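You operate a simulated robot arm through the tools that you are given. There is no shell and no other tool.

The job below is to be done with a simulated robot arm. You get a single attempt, and the scene is never put back.

TASK
Clamp the cover, seat and latch the new board, fit the pack last.

The check looks at the end state, three seconds after you hand in, the way a careful person would. Anything else that was tipped, shoved, dropped, spilled or broken makes it a failure. A push-on lid holds only when it is set on centred and level and pressed home; a screw cap is set on level and turned clockwise until tight.

THE ROBOT
A 6-joint arm with a two-finger parallel gripper, fixed in place. Base frame: the origin is on the floor under the middle of its stand, x ahead of it, y to its left, z up; the work surface is at about z = 800. Readings come in mm, degrees, newtons and seconds.
With the tool pointing down near the work surface it reaches from about 240 to 640 mm from the base axis. Its first joint turns from -66.0 to 66.0 degrees. Payload 2.7 kg.
Tool frame: the origin (TCP) lies between the finger pads and is the grasp point; the fingertips stand 23 mm ahead of it; z points along the fingers, y is the line along which they close. The gripper opens to 94 mm. The fingers are 38 mm wide and 10 mm thick; the gripper's body (54 by 96 mm) begins 39 mm behind the TCP.
Orientation is that of the tool frame in the base frame, as a unit quaternion [w, x, y, z]. With the fingers straight down and closing along the base's y, the tool's x points along the base's -x, its y along +y and its z along -z.

THE INTERFACE
- The arm moves only by the tool servo_tool. Its argument "rows" is a list that holds one entry, the list of rows, each a list of 7 numbers: the shift along the tool's x, y, z in units of 20 mm (1.0 is 20 mm), then the turn, a rotation vector about the tool's x, y, z in units of 6 degrees (1.0 is 6 degrees), then the gripper command, from -1 (shut) to 1 (fully open), values between in proportion. In form: [[[tx, ty, tz, rx, ry, rz, jaw], ...]]. A call has 1 to 20 rows; each row shifts and turns the commanded pose from where the row before left it, along the tool's axes as they then stand. A call with a number of a shift or a turn outside -1 to 1 is refused whole. Rows are played at 5 a second. More than 50 mm and 8.6 degrees between two rows, or a gripper value outside its range, and nothing of the call is played. Where a pose cannot be reached the arm comes as near as it can. A force on the tool above 40 N (or 10 N above the force at the start of the call, whichever is more), or a blocked arm, ends the call early, and 0.2 s more pass. Each finger travels about 45 mm/s and halts on what it meets, pressing with about 45 N; the grip force reading is that of the motor and also rises with nothing between the fingers. The clock runs only during rows and for 0.2 s after the last one: add rows that do not move to give the fingers time. It gives the time, the measured TCP pose, the force on the tool (base axes), the opening and the grip force at its end, in the units of the frame above (readings bear some noise), with the torque about the TCP (base axes, N m) and any sound that the robot's microphone picked up, and new pictures: "pictures" is both (left out), scene, wrist or none.
- Cameras (640 x 400 px; columns grow to the right, rows downward): "scene" is fixed at [45.4, -412.2, 1428]; the picture's right is [0.93, -0.36, 0.00], its down [-0.18, -0.45, -0.87] and it looks along [0.32, 0.81, -0.49] (base axes); focal length 336 px, centre (320, 200). "wrist" rides on the gripper at [86, 16, -75] in the tool frame; the picture's right is [-0.18, 0.98, 0.00], its down [-0.58, -0.11, -0.81] and it looks along [-0.79, -0.15, 0.59] (tool axes); focal length 243 px, centre (320, 200).
- point_at(camera, pixels): for up to 12 pixels [column, row] of the newest picture of that camera ("zoom" is the newest enlarged one), the place [x, y, z] in the base frame of the surface seen there, good to about 2 mm, but the place of the scene camera against the robot may be out by one fixed shift of up to 25 mm in any direction. No time passes.
- zoom(camera, box): a new picture of the part [left, top, right, bottom] of that camera's present view, enlarged. No time passes.
- sign_off(): hands the job in; it is judged then, once.

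Open the gripper and draw the arm clear of the work before you hand the job in, unless the task says otherwise.

The tools are called after "Emit:" as a command line: name --argument value ..., lists and objects as JSON in quotes. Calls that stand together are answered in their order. servo_tool: Moves the arm, as the interface text tells. Its arguments: {"type":"object","properties":{"rows":{"type":"array"},"pictures":{"type":"string","enum":["both","scene","wrist","none"]}},"required":["rows"]} The other tools are called the same way: point_at (camera, pixels) gives the place of the surface under pixels of a picture; zoom (camera, box) takes an enlarged picture of a part of a camera's view; sign_off () hands the job in.

At the start:

```text
time_s: 0.0
eef_pos: [448.7, 131.9, 1065.1]
orientation: [0.001, 0.001, 1.0, -0.001]
force: [-0.3, 0.3, 0.0]
torque: [0.03, 0.0, 0.0]
width: 94.1
grasp_force: 0.0
```

scene: 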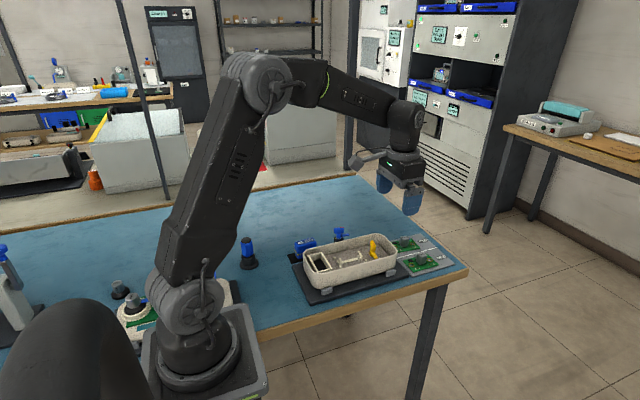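
wrist: 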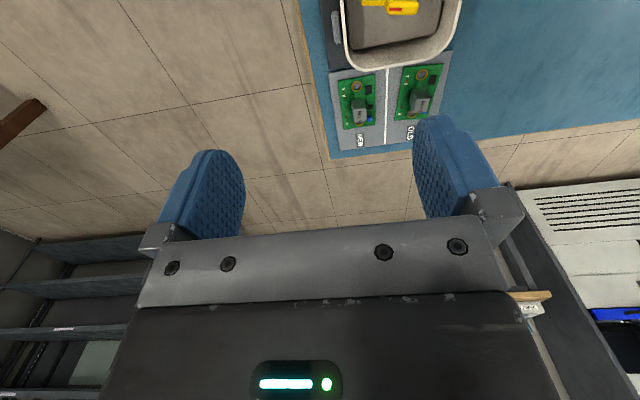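

The scene shows a housing near (350,265), with two boards at about (405,243) and (425,262), plus blue items near (305,245) and (248,255). I'll enlarge these to work out the parts.

Emit:
zoom --camera "scene" --box '[280, 215, 480, 340]'

Emit:
zoom --camera "wrist" --box '[300, 0, 500, 160]'

Emit:
zoom --camera "scene" --box '[80, 220, 320, 370]'

```text
3.20 times, centred on (380, 278) of scene
```

zoom: 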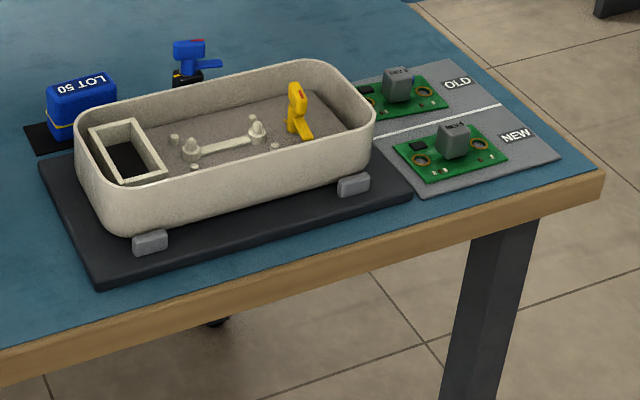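

```text
2.50 times, centred on (400, 80) of wrist
```

zoom: 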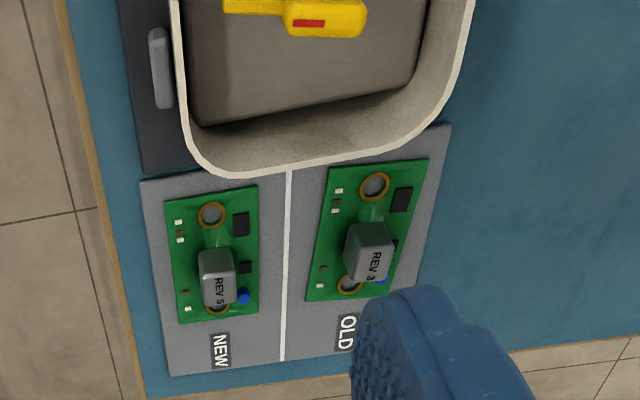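

```text
2.67 times, centred on (200, 295) of scene
```

zoom: 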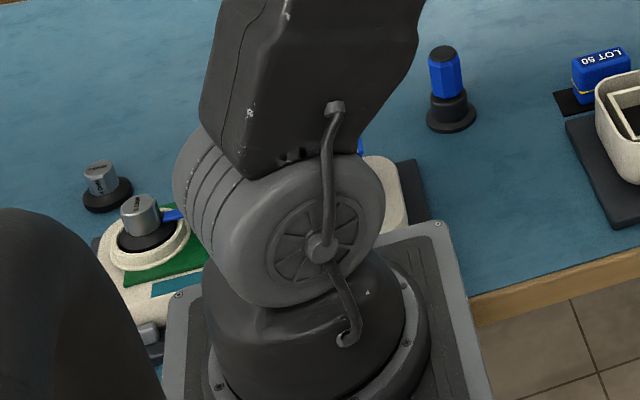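

The housing sits on a black fixture with a blue toggle handle behind it, a yellow latch inside, a pocket at left, and NEW/OLD boards at right. I'll measure the key points with the scene camera.

Emit:
zoom --camera "scene" --box '[285, 220, 405, 305]'

Emit:
point_at --camera "scene" --pixels '[[305, 243], [338, 230], [345, 235], [373, 244], [376, 257], [338, 264], [360, 257], [320, 265], [422, 258], [440, 260], [347, 289], [420, 295]]'

```text
4.71 times, centred on (345, 262) of scene
```

zoom: 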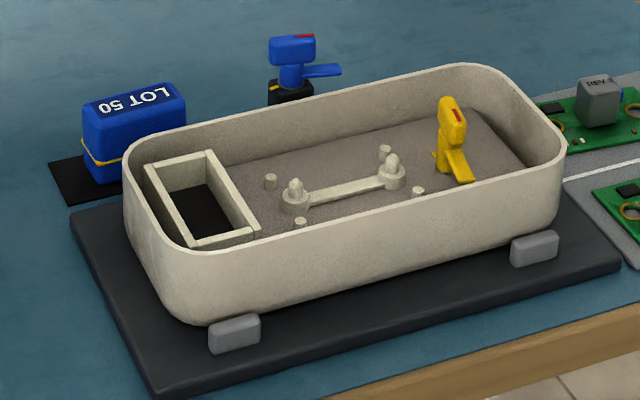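

```text
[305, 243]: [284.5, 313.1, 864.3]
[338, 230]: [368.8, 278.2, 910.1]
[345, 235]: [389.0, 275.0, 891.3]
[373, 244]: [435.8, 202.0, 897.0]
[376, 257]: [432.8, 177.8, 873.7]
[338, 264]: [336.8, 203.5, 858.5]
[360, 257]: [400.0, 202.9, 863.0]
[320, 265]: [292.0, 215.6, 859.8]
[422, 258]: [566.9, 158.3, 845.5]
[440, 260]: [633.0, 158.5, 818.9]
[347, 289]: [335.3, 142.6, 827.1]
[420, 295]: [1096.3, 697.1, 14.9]
```

The layout is clear enough from the scene camera. I'll bring the wrist camera back and over the fixture (tool +x is base −x) for precise measurements, staying high.

Emit:
servo_tool --rows '[[[1, 0.4, 0, 0, 0, 0, 1], [1, 0.4, 0, 0, 0, 0, 1], [1, 0.4, 0, 0, 0, 0, 1], [1, 0.4, 0, 0, 0, 0, 1], [1, 0.4, 0, 0, 0, 0, 1], [1, 0.4, 0, 0, 0, 0, 1], [1, 0.4, 0, 0, 0, 0, 1], [1, 0.4, 0, 0, 0, 0, 1], [1, 0.4, 0, 0, 0, 0, 1], [0, 0, 0, 0, 0, 0, 1], [0, 0, 0, 0, 0, 0, 1]]]'

```text
time_s: 2.4
eef_pos: [270.3, 202.3, 1063.6]
orientation: [0.001, 0.0, 1.0, 0.0]
force: [0.0, 0.0, -0.2]
torque: [0.03, 0.03, 0.01]
width: 94.0
grasp_force: 0.1
```

scene: 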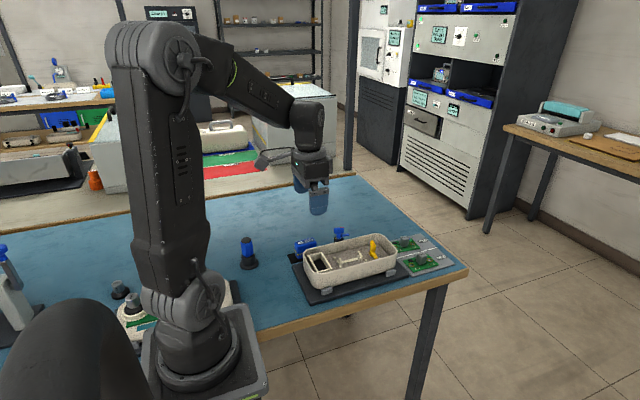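
wrist: 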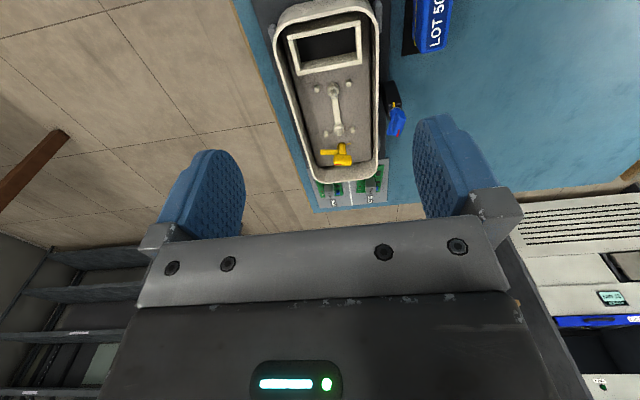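

The wrist picture now shows the housing (280–380, 5–180), latch (340,152), toggle clamp (395,110) and pack (430,20). I'll enlarge that part.

Emit:
zoom --camera "wrist" --box '[250, 0, 470, 138]'

Emit:
zoom --camera "wrist" --box '[290, 80, 430, 215]'

```text
2.90 times, centred on (360, 69) of wrist
```

zoom: 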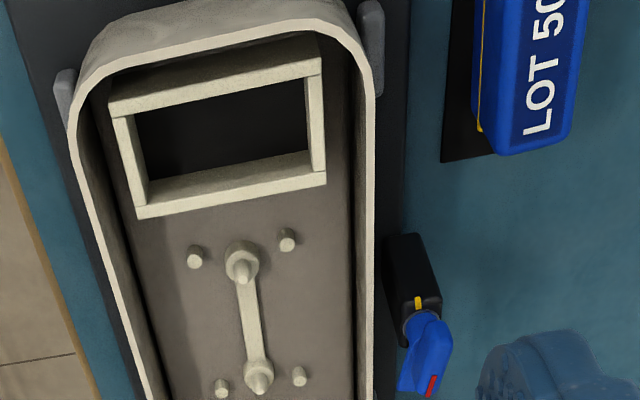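

```text
2.96 times, centred on (360, 148) of wrist
```

zoom: 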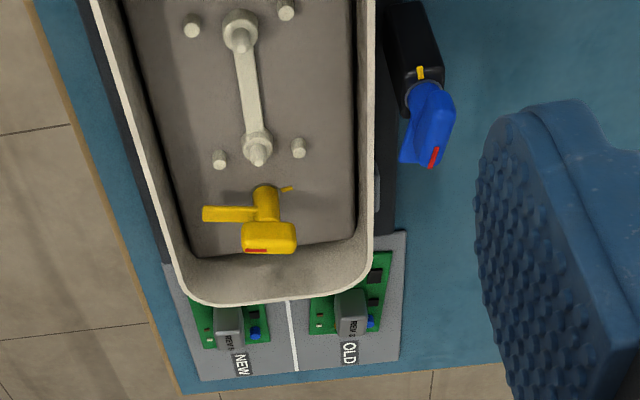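

I can see a rotary clamp (blue head, red mark, yellow mark on its black post) and a similar yellow rotary latch with a small tick. I'll measure points on these from the latest zoom.

Emit:
point_at --camera "zoom" --pixels '[[240, 35], [257, 150], [192, 27], [286, 10], [219, 159], [298, 147], [268, 238], [210, 213], [288, 188], [434, 100], [404, 155], [420, 72]]'

Emit:
point_at --camera "wrist" --pixels '[[433, 30], [289, 30], [360, 24], [298, 74], [360, 62], [328, 45], [336, 187], [366, 186], [310, 180], [384, 160], [262, 60], [386, 40]]'

```text
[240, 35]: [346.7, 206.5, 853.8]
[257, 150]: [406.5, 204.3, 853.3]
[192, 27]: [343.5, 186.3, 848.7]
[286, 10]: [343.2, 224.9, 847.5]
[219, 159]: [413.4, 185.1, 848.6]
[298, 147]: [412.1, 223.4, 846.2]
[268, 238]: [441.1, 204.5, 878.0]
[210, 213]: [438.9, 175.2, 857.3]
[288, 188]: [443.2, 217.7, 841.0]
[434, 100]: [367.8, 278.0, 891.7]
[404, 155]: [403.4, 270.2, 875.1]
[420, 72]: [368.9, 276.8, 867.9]
```

```text
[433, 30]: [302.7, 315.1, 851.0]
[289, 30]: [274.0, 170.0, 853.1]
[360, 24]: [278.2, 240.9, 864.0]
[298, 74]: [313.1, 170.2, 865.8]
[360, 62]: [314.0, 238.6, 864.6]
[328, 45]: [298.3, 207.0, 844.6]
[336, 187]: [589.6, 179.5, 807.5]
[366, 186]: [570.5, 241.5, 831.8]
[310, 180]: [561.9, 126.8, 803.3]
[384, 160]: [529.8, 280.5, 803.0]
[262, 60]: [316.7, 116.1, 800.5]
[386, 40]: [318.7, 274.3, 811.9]
```

Wrist measurements give dowels at about (347,206) and (406,204), and pocket x 274–314, y 170–240. I'll turn the view for a closer look: lower toward the housing and look at the latch, pocket and pack.

Emit:
servo_tool --rows '[[[1, 0, 0, 0, 0, 0, 1], [0.5, 0, 1, 0, 0, 0, 1], [0, 0, 1, 0, 0, 0, 1], [0, 0, 1, 0, 0, 0, 1], [0, 0, 1, 0, 0, 0, 1], [0, 0, 0, 0, 0, 0, 1], [0, 0, 0, 0, 0, 0, 1]]]'

Emit:
zoom --camera "scene" --box '[90, 260, 280, 380]'

```text
time_s: 4.0
eef_pos: [240.2, 203.0, 983.5]
orientation: [0.0, 0.0, 1.0, 0.0]
force: [0.2, -0.6, -0.8]
torque: [-0.03, 0.01, 0.01]
width: 93.9
grasp_force: 0.1
```

scene: 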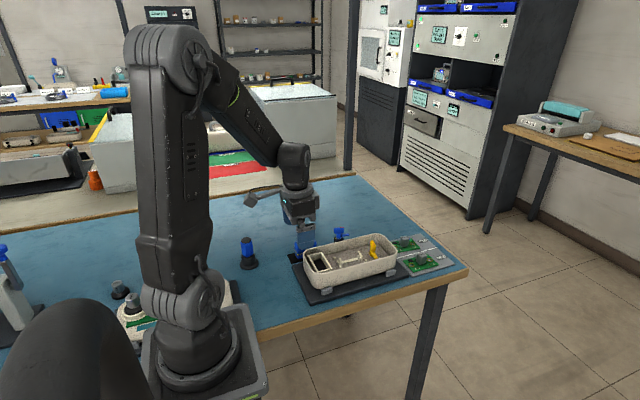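
wrist: 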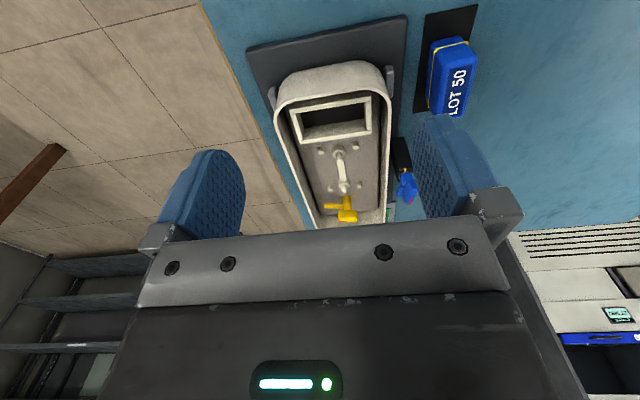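

```text
3.33 times, centred on (185, 320) of scene
```

zoom: 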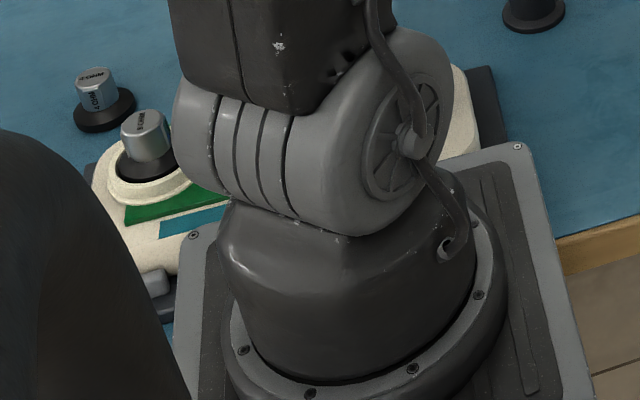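

The other station behind the base isn't part of this job. I'll zoom on the housing, latch, clamp and pack from the new viewpoint.

Emit:
zoom --camera "wrist" --box '[265, 55, 405, 145]'

Emit:
zoom --camera "wrist" --box '[300, 135, 430, 230]'

Emit:
zoom --camera "wrist" --box '[390, 0, 500, 130]'

```text
4.44 times, centred on (335, 100) of wrist
```

zoom: 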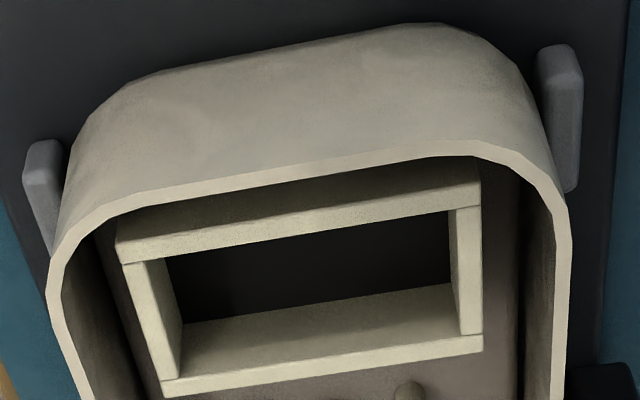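

```text
4.21 times, centred on (365, 182) of wrist
```

zoom: 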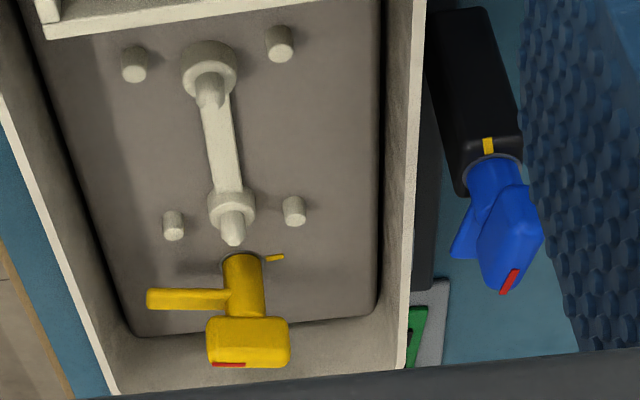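

```text
3.08 times, centred on (445, 65) of wrist
```

zoom: 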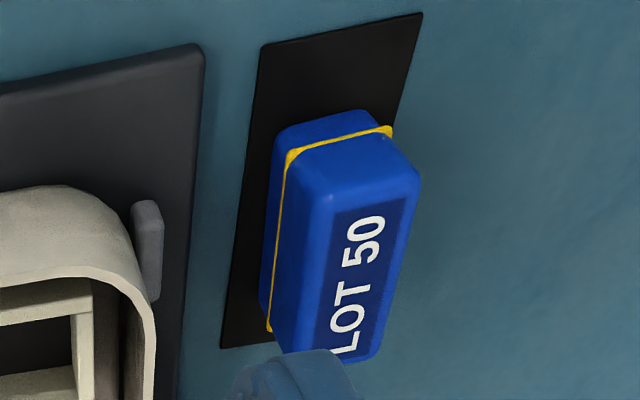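

Zooms appear freshly rendered, so I'll zoom tightly with the scene camera on the clamp and the latch to understand their marks and arms.

Emit:
zoom --camera "scene" --box '[322, 220, 362, 245]'

Emit:
zoom --camera "scene" --box '[355, 232, 395, 257]'

Emit:
zoom --camera "wrist" --box '[325, 185, 365, 225]'

Emit:
zoom --camera "wrist" --box '[385, 130, 425, 205]'

```text
16.00 times, centred on (342, 232) of scene
```

zoom: 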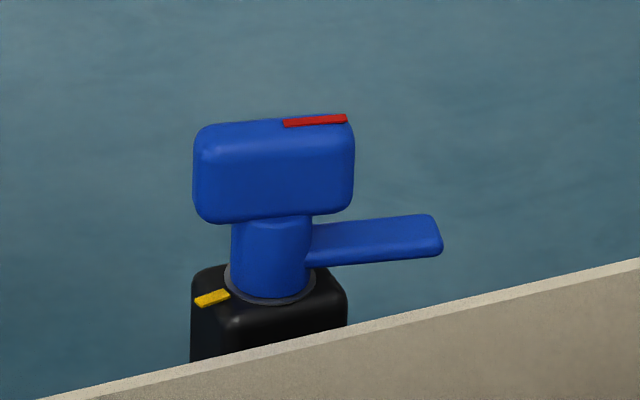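

```text
16.00 times, centred on (375, 244) of scene
```

zoom: 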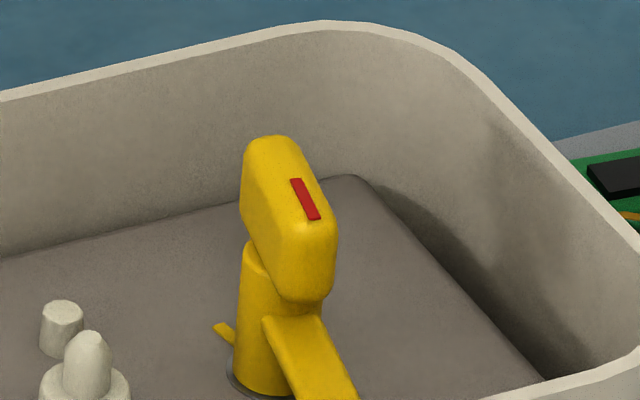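

```text
10.00 times, centred on (345, 205) of wrist
```

zoom: 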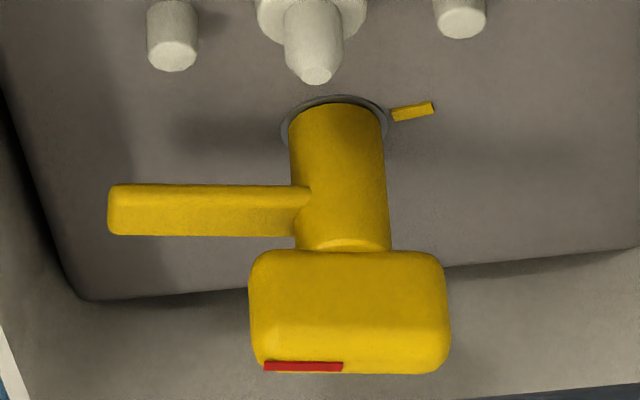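

```text
5.33 times, centred on (405, 168) of wrist
```

zoom: 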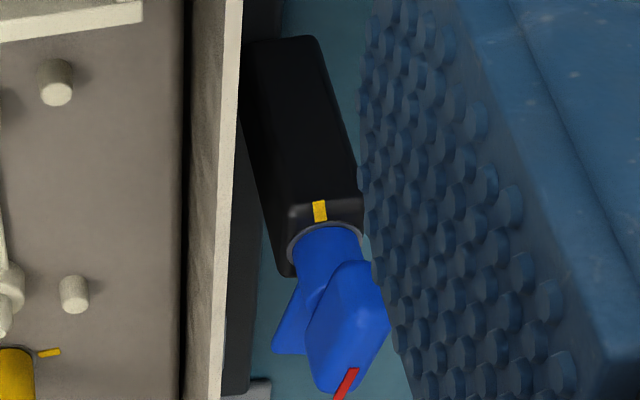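

The arms and heads are rigid pairs with a red stripe on the arm side; ticks sit on the fixed bodies. I'll measure the rim height, the clamp arm, the ticks and the knob axes precisely.

Emit:
point_at --camera "zoom" --pixels '[[318, 210], [325, 225], [292, 240], [362, 228], [290, 345], [330, 310], [345, 385], [360, 275], [232, 150], [222, 350], [300, 45], [355, 190]]'

Emit:
point_at --camera "wrist" --pixels '[[352, 196], [334, 206], [338, 195], [345, 214], [340, 222], [283, 102], [379, 100], [335, 74], [300, 148], [387, 148], [345, 163], [340, 152]]'

Emit:
zoom --camera "wrist" --box '[325, 185, 365, 225]'

```text
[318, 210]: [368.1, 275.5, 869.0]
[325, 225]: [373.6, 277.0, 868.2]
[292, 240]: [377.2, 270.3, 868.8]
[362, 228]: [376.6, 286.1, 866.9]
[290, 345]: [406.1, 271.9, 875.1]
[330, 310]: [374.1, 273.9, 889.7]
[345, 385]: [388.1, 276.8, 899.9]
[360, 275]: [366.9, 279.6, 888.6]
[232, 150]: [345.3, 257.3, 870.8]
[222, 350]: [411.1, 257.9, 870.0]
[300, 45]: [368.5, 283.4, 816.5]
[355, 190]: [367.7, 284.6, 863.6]
```

```text
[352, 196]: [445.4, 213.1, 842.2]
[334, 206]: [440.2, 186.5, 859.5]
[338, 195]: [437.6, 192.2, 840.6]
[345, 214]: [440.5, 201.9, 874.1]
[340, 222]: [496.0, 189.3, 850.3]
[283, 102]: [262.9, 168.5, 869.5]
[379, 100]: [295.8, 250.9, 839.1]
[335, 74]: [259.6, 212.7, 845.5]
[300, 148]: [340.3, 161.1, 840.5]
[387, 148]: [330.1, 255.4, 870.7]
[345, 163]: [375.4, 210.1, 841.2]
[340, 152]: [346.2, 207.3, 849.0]
```

```text
10.00 times, centred on (345, 205) of wrist
```

zoom: 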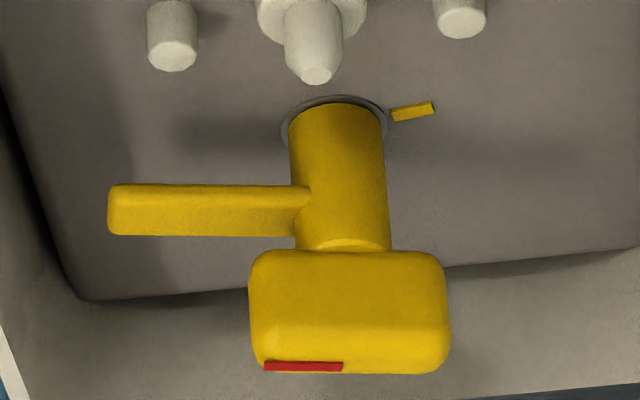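

Rim top is z≈870.5 at y≈257, clamp axis about (377,277) with its arm at z≈875, so the arm clears the rim and can swing over it. Next I'll look at the boards more closely by moving forward.

Emit:
servo_tool --rows '[[[0, 0, -1, 0, 0, 0, 1], [-1, 0, 0, 0, 0, 0, 1], [-1, 0, 0, 0, 0, 0, 1], [-1, -0.3, 0, 0, 0, 0, 1], [-1, -0.3, 0, 0, 0, 0, 1], [-1, -0.3, 0, 0, 0, 0, 1], [-1, -0.3, 0, 0, 0, 0, 1], [-1, -0.3, 0, 0, 0, 0, 1], [-1, -0.3, 0, 0, 0, 0, 1], [-1, -0.3, 0, 0, 0, 0, 1], [0, 0, 0, 0, 0, 0, 1], [0, 0, 0, 0, 0, 0, 1]]]' --pictures "wrist"

```text
time_s: 6.6
eef_pos: [419.3, 161.0, 1003.8]
orientation: [0.0, 0.0, 1.0, 0.0]
force: [0.1, 0.1, -1.1]
torque: [0.01, -0.02, -0.02]
width: 93.8
grasp_force: 0.2
```

wrist: 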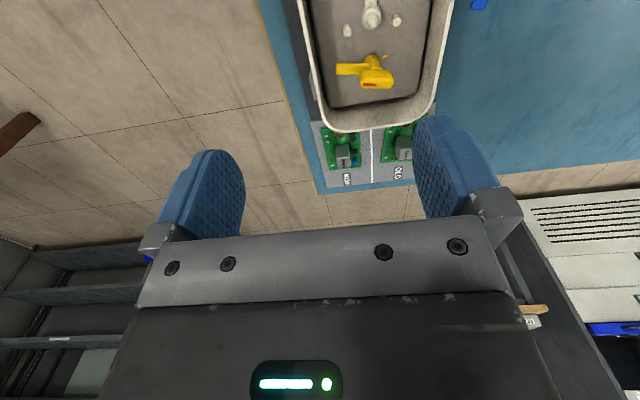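

The latch is now seen more from above at (370,70). I'll zoom it for its angle, then move further out to see the boards from above.

Emit:
zoom --camera "wrist" --box '[325, 35, 425, 105]'

Emit:
servo_tool --rows '[[[-1, 0, 0, 0, 0, 0, 1], [-1, 0, 0, 0, 0, 0, 1], [-1, 0, 0, 0, 0, 0, 1], [-1, 0, 0, 0, 0, 0, 1], [-1, 0, 0, 0, 0, 0, 1], [-1, 0, 0, 0, 0, 0, 1], [0, 0, 0, 0, 0, 0, 1], [0, 0, 0, 0, 0, 0, 1]]]' --pictures "wrist"

```text
5.71 times, centred on (375, 70) of wrist
```

zoom: 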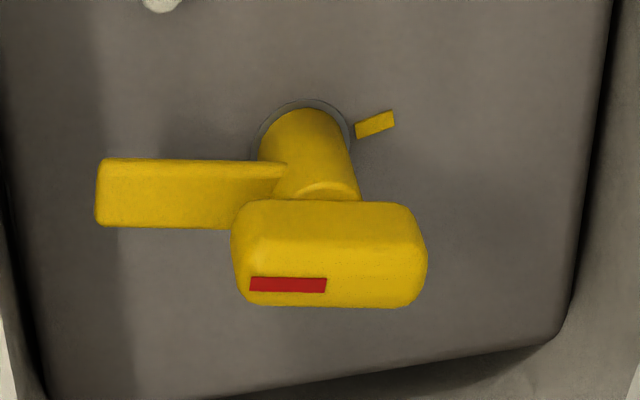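

```text
time_s: 8.4
eef_pos: [538.1, 161.0, 1003.7]
orientation: [0.0, 0.0, 1.0, 0.001]
force: [0.5, -0.7, -0.4]
torque: [0.0, 0.02, -0.01]
width: 93.8
grasp_force: 0.1
```

wrist: 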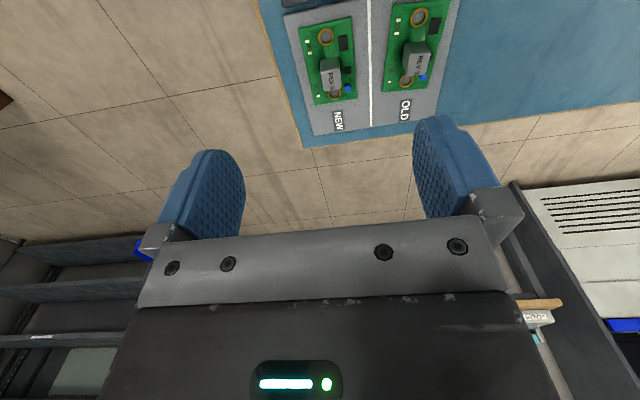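

Boards are now clearly visible at (327,65) NEW and (412,50) OLD; zooming for detail.

Emit:
zoom --camera "wrist" --box '[285, 10, 375, 115]'

Emit:
zoom --camera "scene" --box '[385, 228, 455, 272]'

```text
3.81 times, centred on (330, 62) of wrist
```

zoom: 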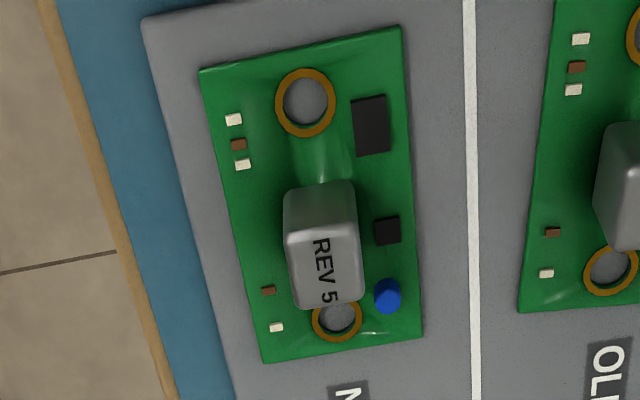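

```text
9.09 times, centred on (420, 250) of scene
```

zoom: 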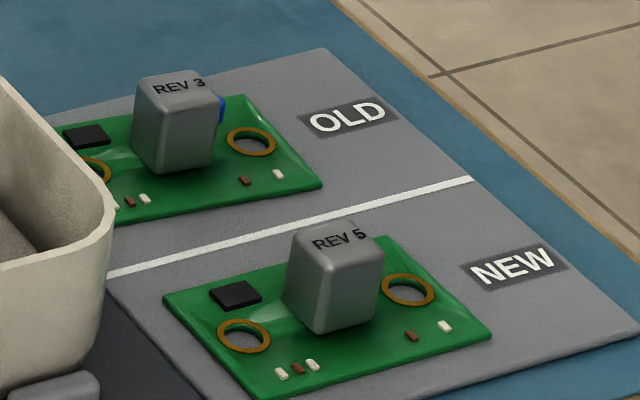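

NEW board is "REV 5" with two ringed holes along x and a gray block. I'll measure its corners, rings and block on this wrist view.

Emit:
zoom --camera "wrist" --box '[290, 5, 370, 55]'

Emit:
point_at --camera "zoom" --pixels '[[210, 146], [497, 70], [355, 132], [400, 175], [310, 190], [343, 245], [356, 130], [356, 226], [430, 160], [280, 180], [355, 180], [460, 280]]'

Emit:
zoom --camera "wrist" --box '[300, 50, 364, 114]'

```text
8.00 times, centred on (330, 30) of wrist
```

zoom: 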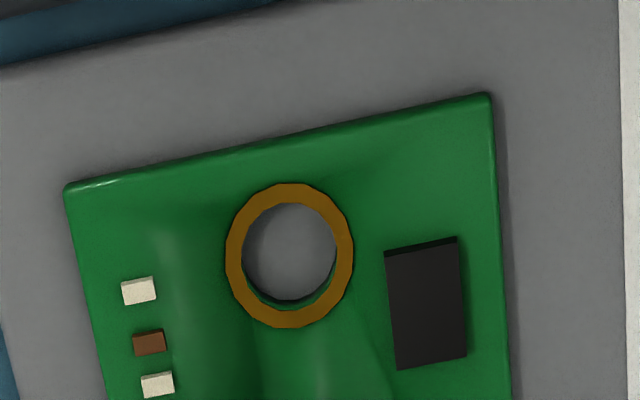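

```text
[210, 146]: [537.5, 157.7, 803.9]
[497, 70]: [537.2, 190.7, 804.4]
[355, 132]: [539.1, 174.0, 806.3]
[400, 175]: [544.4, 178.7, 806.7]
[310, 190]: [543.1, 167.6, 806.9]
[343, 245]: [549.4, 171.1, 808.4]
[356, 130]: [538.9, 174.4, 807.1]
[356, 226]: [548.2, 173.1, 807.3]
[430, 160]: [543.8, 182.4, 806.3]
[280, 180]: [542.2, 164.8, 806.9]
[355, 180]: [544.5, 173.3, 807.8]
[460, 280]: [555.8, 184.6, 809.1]
```

```text
6.25 times, centred on (332, 82) of wrist
```

zoom: 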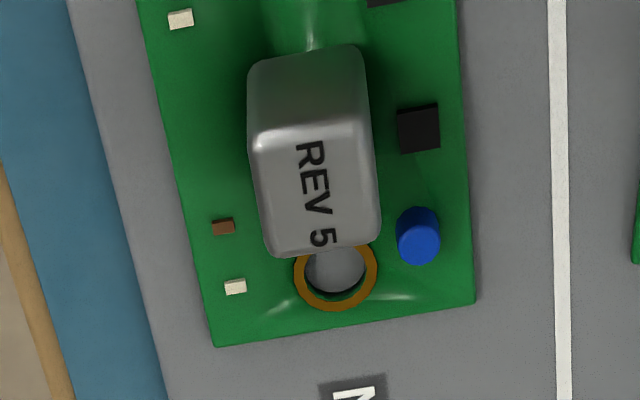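

Now with both zooms, I'll point precisely at board corners and ring edges (zoom for ring B/block, wrist pixels for ring A and the top corners).

Emit:
point_at --camera "zoom" --pixels '[[217, 343], [471, 298], [299, 275], [373, 265], [336, 308], [335, 268], [265, 245], [372, 225], [255, 145], [360, 135], [315, 195], [310, 90]]'

Emit:
point_at --camera "wrist" --pixels '[[299, 29], [350.8, 17.5], [319.2, 37.2], [333.2, 35.5], [326.2, 29], [326.2, 44.8], [326.2, 36.5], [404, 21], [430, 17], [417, 8], [410, 60], [345, 20]]'

```text
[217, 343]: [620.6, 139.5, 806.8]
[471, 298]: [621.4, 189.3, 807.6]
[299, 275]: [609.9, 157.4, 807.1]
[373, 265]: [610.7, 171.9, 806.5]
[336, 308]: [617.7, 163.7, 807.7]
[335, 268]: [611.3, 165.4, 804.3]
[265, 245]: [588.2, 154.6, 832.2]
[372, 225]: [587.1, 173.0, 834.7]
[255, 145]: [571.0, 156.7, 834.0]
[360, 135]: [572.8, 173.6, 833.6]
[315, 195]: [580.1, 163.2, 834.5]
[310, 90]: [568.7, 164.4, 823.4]
```

```text
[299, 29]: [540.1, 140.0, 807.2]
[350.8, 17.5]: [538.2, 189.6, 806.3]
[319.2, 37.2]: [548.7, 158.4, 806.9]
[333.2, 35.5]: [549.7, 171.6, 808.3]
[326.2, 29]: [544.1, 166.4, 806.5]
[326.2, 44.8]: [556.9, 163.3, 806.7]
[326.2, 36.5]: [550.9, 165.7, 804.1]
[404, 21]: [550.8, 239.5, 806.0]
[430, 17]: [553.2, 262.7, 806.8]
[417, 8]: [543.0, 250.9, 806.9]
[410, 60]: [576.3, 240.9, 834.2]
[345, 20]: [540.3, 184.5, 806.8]
```

Board centre ≈(580,165), holes 60 mm apart matching the dowels, block ≈(579.5,164) with top z≈834. Now I'll move to a viewpoint nearly above the clamp to fix its axis, arm and mark directions.

Emit:
servo_tool --rows '[[[1, 0.7, 0, 0, 0, 0, 1], [1, 0.7, 0, 0, 0, 0, 1], [1, 0.7, 0, 0, 0, 0, 1], [1, 0.7, 0, 0, 0, 0, 1], [1, 0.7, 0, 0, 0, 0, 1], [1, 0.7, 0, 0, 0, 0, 1], [1, 0.7, 0, 0, 0, 0, 1], [0.6, 0.5, 0, 0, 0, 0, 1], [0, 0, 1, 0, 0, 0, 1], [0, 0, 1, 0, 0, 0, 1], [0, 0, 0, 0, 0, 0, 1], [0, 0, 0, 0, 0, 0, 1]]]' --pictures "wrist"

Emit:
zoom --camera "wrist" --box '[270, 0, 430, 100]'

```text
time_s: 11.0
eef_pos: [386.6, 268.7, 962.8]
orientation: [0.001, 0.0, 1.0, 0.0]
force: [-0.6, 0.1, -0.5]
torque: [0.0, 0.0, 0.01]
width: 94.1
grasp_force: 0.1
```

wrist: 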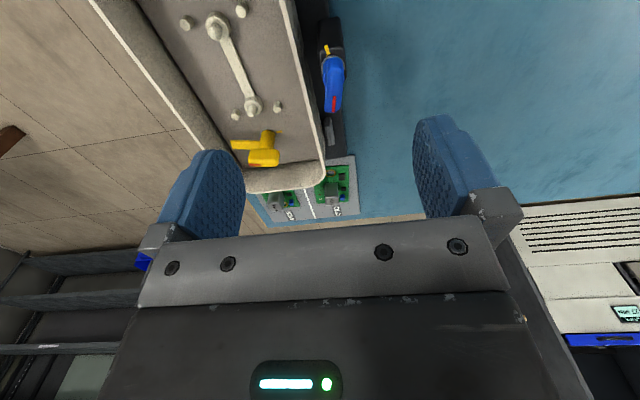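

```text
4.00 times, centred on (350, 50) of wrist
```

zoom: 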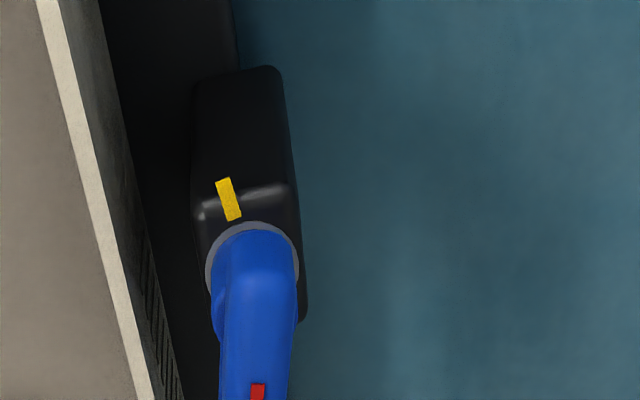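

Clamp now seen from nearly above at (332,75) in the wrist picture; a tighter zoom to pick the head and arm edges.

Emit:
zoom --camera "wrist" --box '[285, 35, 385, 120]'

Emit:
zoom --camera "wrist" --box '[175, 0, 335, 100]'

```text
4.71 times, centred on (335, 78) of wrist
```

zoom: 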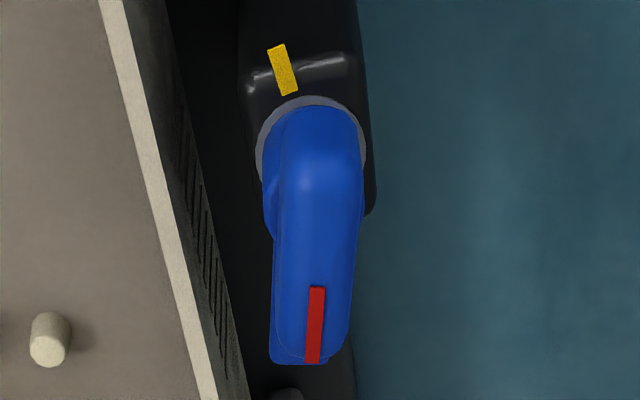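

```text
4.00 times, centred on (255, 50) of wrist
```

zoom: 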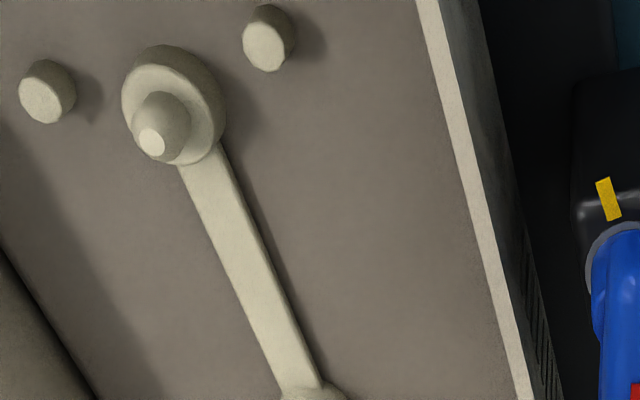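

I'll pick the red stripe ends, head edges, arm tip corners and ring edges in wrist coordinates.

Emit:
point_at --camera "wrist" --pixels '[[334.6, 97], [333.6, 110.3], [328.0, 85], [341.8, 85], [332.5, 74], [325.2, 110.5], [323.0, 68], [344.0, 66], [333.3, 56.5], [327.0, 46], [329.5, 55.5], [326.0, 95]]'

Emit:
point_at --camera "zoom" --pixels '[[152, 143], [48, 105], [265, 50], [173, 95], [130, 95], [220, 110], [160, 55], [190, 165], [310, 390], [60, 95], [100, 30], [470, 200]]'

```text
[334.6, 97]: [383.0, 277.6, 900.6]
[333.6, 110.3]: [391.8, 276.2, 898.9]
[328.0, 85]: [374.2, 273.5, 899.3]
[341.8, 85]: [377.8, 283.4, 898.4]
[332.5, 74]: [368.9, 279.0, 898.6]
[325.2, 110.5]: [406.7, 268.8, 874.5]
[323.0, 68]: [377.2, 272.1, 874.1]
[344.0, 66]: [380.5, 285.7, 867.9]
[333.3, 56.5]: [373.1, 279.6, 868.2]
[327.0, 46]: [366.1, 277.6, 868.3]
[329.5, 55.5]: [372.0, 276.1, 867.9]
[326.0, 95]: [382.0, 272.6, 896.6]
```

```text
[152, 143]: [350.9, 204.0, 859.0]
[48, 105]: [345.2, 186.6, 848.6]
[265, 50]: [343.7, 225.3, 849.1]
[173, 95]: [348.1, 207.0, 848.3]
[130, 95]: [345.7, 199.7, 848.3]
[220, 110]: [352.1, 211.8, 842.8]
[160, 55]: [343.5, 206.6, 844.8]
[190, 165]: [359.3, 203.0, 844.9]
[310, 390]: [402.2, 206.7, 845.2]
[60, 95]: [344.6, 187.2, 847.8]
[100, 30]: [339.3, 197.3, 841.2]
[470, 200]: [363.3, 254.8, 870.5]
```

Clamp axis ≈(380,278), arm at about −10° from +x, head 28×10 mm with top z≈899. I'll check the arm's underside height against the rim with the scene camera (comparing against known points to get its offset).

Emit:
zoom --camera "scene" --box '[322, 220, 362, 245]'

Emit:
point_at --camera "zoom" --pixels '[[420, 252], [420, 225], [380, 258], [330, 120], [290, 123], [212, 298], [270, 210], [270, 225], [330, 328], [230, 140], [345, 205], [432, 218]]'

Emit:
point_at --camera "wrist" --pixels '[[252, 144], [240, 146], [264, 158], [272, 158], [268, 131], [273, 130], [235, 116], [277, 106], [251, 104], [248, 95], [256, 163], [278, 163]]'

Emit:
zoom --camera "wrist" --box '[215, 85, 300, 175]'

```text
16.00 times, centred on (342, 232) of scene
```

zoom: 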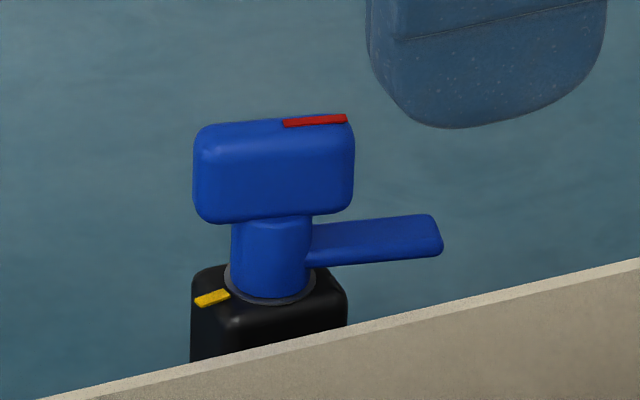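

```text
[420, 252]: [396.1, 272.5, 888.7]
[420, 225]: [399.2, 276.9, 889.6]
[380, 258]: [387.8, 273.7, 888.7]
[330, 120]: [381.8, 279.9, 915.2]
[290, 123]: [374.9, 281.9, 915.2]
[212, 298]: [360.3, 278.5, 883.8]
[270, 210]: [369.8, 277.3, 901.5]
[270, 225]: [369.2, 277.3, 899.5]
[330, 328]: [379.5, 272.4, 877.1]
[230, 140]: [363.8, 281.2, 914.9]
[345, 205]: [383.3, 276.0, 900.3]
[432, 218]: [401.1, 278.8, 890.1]
```

```text
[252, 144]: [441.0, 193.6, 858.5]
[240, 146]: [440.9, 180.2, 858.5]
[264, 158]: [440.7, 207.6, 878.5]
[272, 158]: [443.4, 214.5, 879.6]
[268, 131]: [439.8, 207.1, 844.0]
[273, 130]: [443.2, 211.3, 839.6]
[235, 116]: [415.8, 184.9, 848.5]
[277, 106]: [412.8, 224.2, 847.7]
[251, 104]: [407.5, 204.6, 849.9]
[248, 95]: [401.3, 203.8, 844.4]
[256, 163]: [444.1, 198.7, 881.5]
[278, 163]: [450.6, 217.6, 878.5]
```

```text
4.44 times, centred on (258, 130) of wrist
```

zoom: 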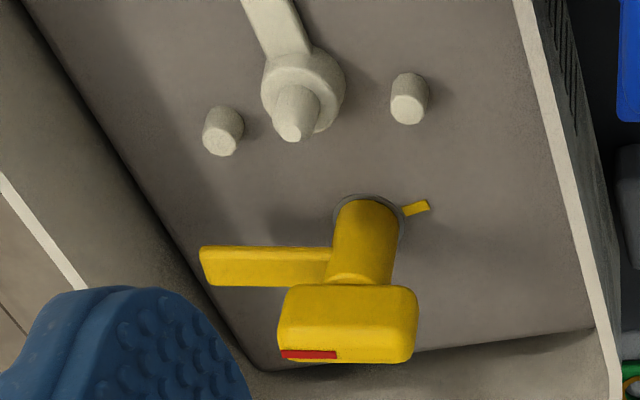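

Scene offset is about (−8,+3,+15.5). I'll sample the latch arm's profile, dowel B's tip and the standoffs from this zoom to get heights.

Emit:
point_at --camera "zoom" --pixels '[[265, 249], [265, 257], [265, 265], [265, 273], [265, 281], [290, 132], [222, 147], [408, 110], [417, 207], [207, 262], [325, 105], [283, 95]]'

Emit:
zoom --camera "wrist" --box '[240, 120, 290, 170]'

```text
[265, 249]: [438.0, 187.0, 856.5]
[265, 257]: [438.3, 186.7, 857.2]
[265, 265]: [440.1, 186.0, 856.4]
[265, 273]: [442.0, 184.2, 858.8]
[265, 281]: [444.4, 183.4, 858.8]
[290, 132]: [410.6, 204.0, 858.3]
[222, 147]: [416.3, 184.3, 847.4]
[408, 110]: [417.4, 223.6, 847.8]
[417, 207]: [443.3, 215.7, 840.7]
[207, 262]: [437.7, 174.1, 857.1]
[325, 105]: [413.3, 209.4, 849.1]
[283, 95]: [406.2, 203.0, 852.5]
```

```text
8.00 times, centred on (265, 145) of wrist
```

zoom: 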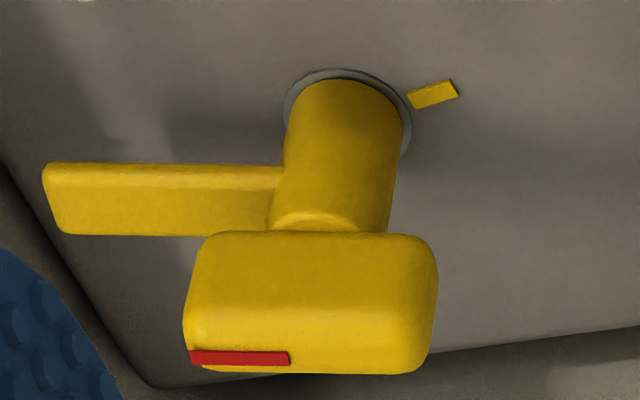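

Clamp plan: head centre ≈(380,278), z 885–899.5, arm at −10°. A clockwise turn of ~80° (positive about tool z) brings the arm over the rim. First I'll centre above it and turn the gripper 10° clockwise.

Emit:
servo_tool --rows '[[[0.33, 0.475, 0, 0, 0, 0, 0.2], [0, 0, 0, 0, 0, 0.85, 0.2], [0, 0, 0, 0, 0, 0.82, 0.2], [0, 0, 0, 0, 0, 0, 0.2], [0, 0, 0, 0, 0, 0, 0.2]]]'

```text
time_s: 12.2
eef_pos: [380.6, 278.1, 963.7]
orientation: [0.0, 0.087, 0.996, 0.0]
force: [0.1, -1.0, -0.8]
torque: [0.0, 0.0, -0.04]
width: 56.4
grasp_force: 0.0
```

scene: 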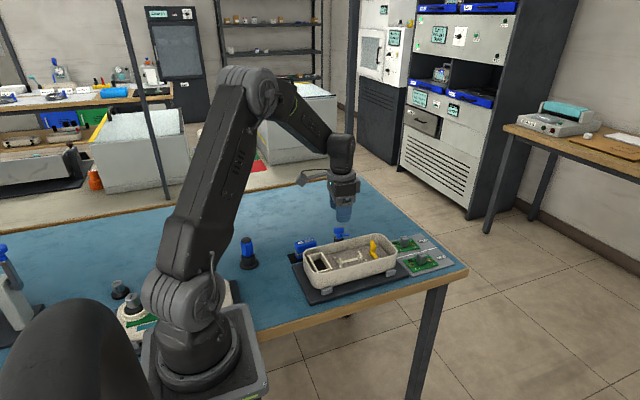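
wrist: 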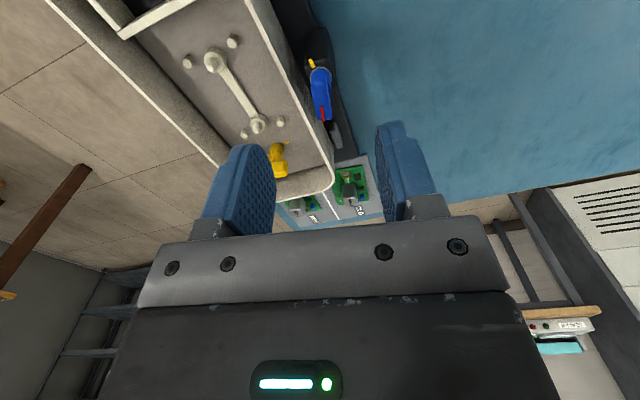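

Gripper is turned 10° and centred at (380.6,278.1). Now descend ~56 mm to z≈907 with the jaws at ~56 mm.

Emit:
servo_tool --rows '[[[0, 0, 0.7, 0, 0, 0, 0.0], [0, 0, 0.7, 0, 0, 0, -0.2], [0, 0, 0.7, 0, 0, 0, -0.3], [0, 0, 0.4, 0, 0, 0, -0.3], [0, 0, 0.3, 0, 0, 0, -0.3], [0, 0, 0, 0, 0, 0, -0.3], [0, 0, 0, 0, 0, 0, -0.3]]]'

Emit:
zoom --camera "scene" --box '[312, 205, 372, 245]'

Emit:
zoom --camera "wrist" --box '[240, 40, 400, 200]'

```text
time_s: 13.8
eef_pos: [379.9, 278.6, 908.1]
orientation: [0.0, 0.087, 0.996, 0.0]
force: [-0.3, -0.3, 0.8]
torque: [0.01, 0.0, 0.0]
width: 33.0
grasp_force: 0.0
```

scene: 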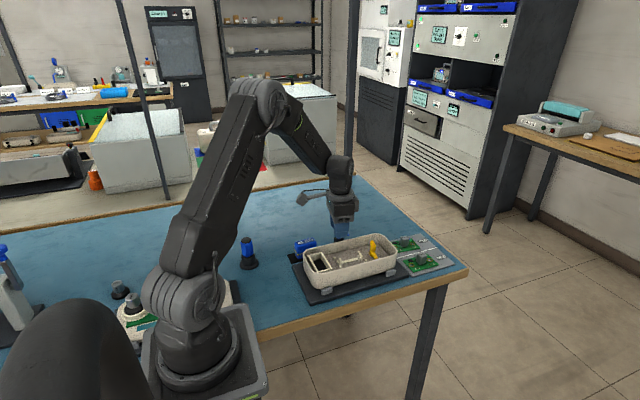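
wrist: 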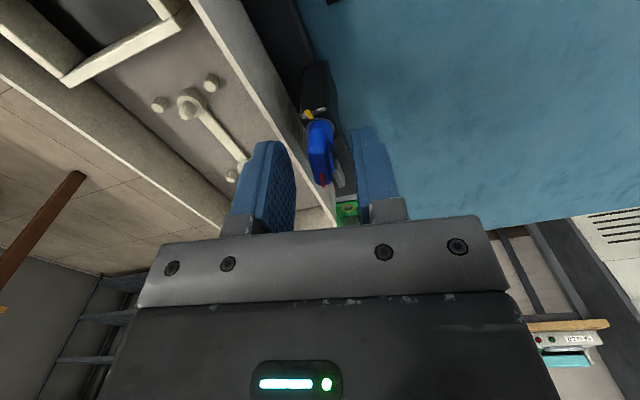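

```text
10.00 times, centred on (342, 225) of scene
```

zoom: 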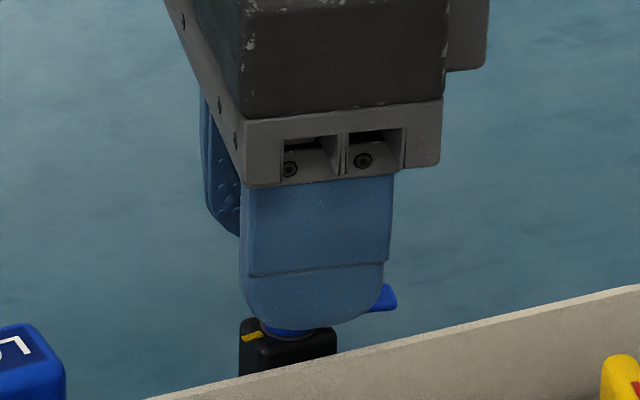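

```text
2.50 times, centred on (320, 120) of wrist
```

zoom: 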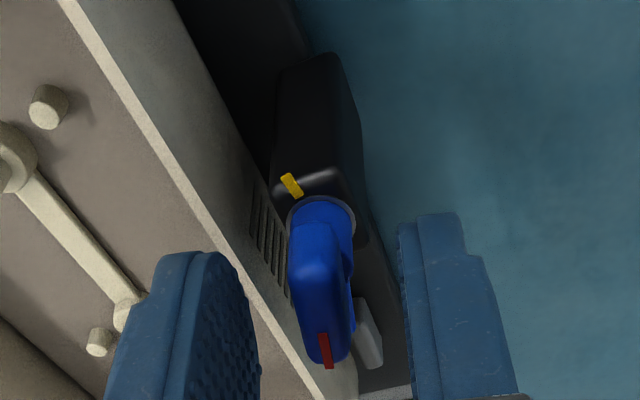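

Fingers straddle the blue head with the tips near the head's bottom and above the arm. Closing now.

Emit:
servo_tool --rows '[[[0, 0, 0, 0, 0, 0, -1], [0, 0, 0, 0, 0, 0, -1], [0, 0, 0, 0, 0, 0, -1], [0, 0, 0, 0, 0, 0, -1]]]' --pictures "wrist"

Emit:
zoom --camera "wrist" --box '[240, 40, 400, 200]'

```text
time_s: 14.8
eef_pos: [380.0, 278.8, 908.9]
orientation: [-0.001, 0.087, 0.996, 0.0]
force: [-1.9, 3.3, -1.0]
torque: [-0.01, 0.06, 0.03]
width: 10.1
grasp_force: 45.3
```

wrist: 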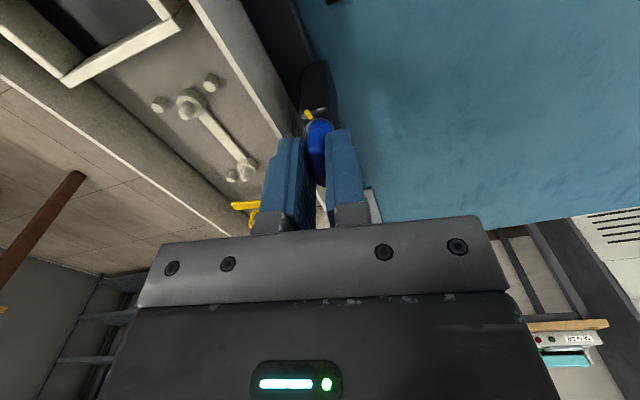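

```text
2.50 times, centred on (320, 120) of wrist
```

zoom: 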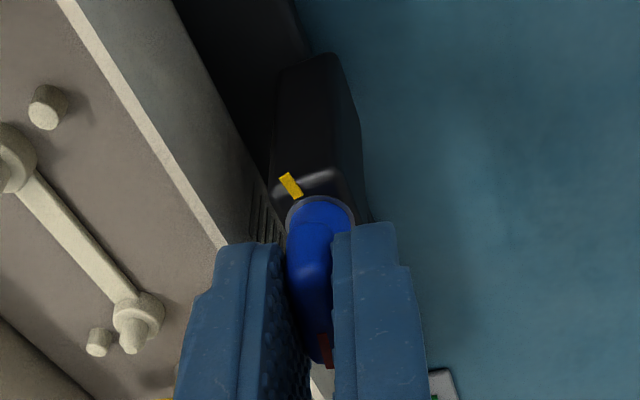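

Gripped the head (10.1 mm wide, side forces only ~3 N). I'll turn 30° clockwise first and watch torque and sound.

Emit:
servo_tool --rows '[[[0, 0, 0, 0, 0, 0.7, -1], [0, 0, 0, 0, 0, 0.7, -1], [0, 0, 0, 0, 0, 0.7, -1], [0, 0, 0, 0, 0, 0.7, -1], [0, 0, 0, 0, 0, 0.7, -1], [0, 0, 0, 0, 0, 0.7, -1], [0, 0, 0, 0, 0, 0.7, -1], [0, 0, 0, 0, 0, 0, -1]]]'

Emit:
zoom --camera "scene" --box '[312, 205, 372, 245]'

```text
time_s: 16.6
eef_pos: [380.3, 279.7, 907.6]
orientation: [0.001, 0.337, 0.941, 0.0]
force: [-1.5, 12.1, -13.6]
torque: [-0.41, -0.63, 0.02]
width: 9.9
grasp_force: 45.4
```

scene: 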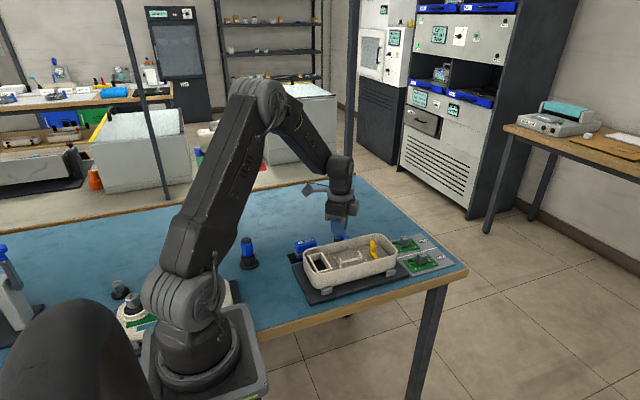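
wrist: 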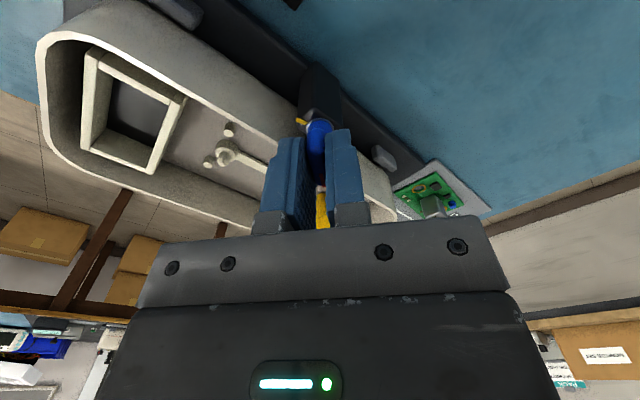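

```text
10.00 times, centred on (342, 225) of scene
```

zoom: 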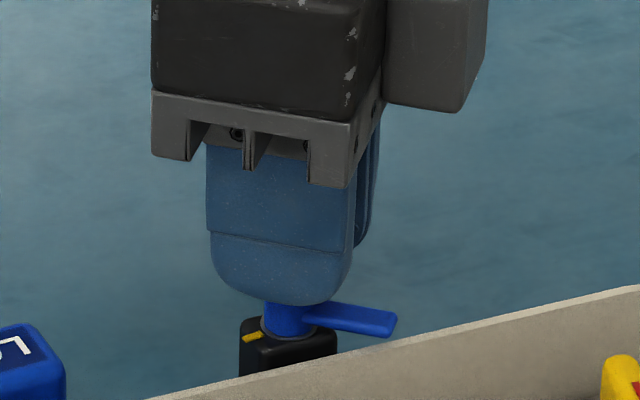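

Torque readings rose (Fy 12 N, Fz −13.6 N) after 30°. I'll zoom tightly to see whether the arm is meeting the rim before going on.

Emit:
zoom --camera "scene" --box '[330, 228, 362, 248]'

Emit:
point_at --camera "zoom" --pixels '[[420, 150], [420, 165], [400, 140], [360, 130], [300, 250], [460, 215], [200, 165], [180, 140], [380, 170], [330, 160], [430, 140], [450, 160]]'

Emit:
zoom --camera "wrist" --box '[270, 80, 410, 240]'

```text
16.00 times, centred on (346, 238) of scene
```

zoom: 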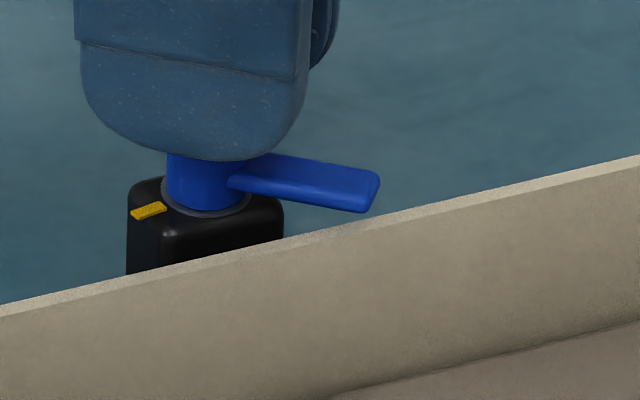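

```text
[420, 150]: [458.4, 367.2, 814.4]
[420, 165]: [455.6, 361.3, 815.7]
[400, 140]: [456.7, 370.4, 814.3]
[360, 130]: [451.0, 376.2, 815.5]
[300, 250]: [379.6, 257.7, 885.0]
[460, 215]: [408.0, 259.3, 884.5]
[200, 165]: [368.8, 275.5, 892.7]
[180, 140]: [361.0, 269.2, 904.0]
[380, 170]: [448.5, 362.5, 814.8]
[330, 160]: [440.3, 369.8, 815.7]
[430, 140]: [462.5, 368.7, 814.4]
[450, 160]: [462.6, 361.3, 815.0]
```

```text
2.50 times, centred on (340, 160) of wrist
```

zoom: 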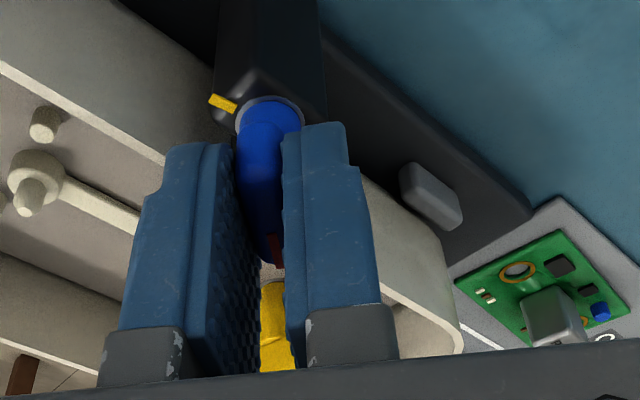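

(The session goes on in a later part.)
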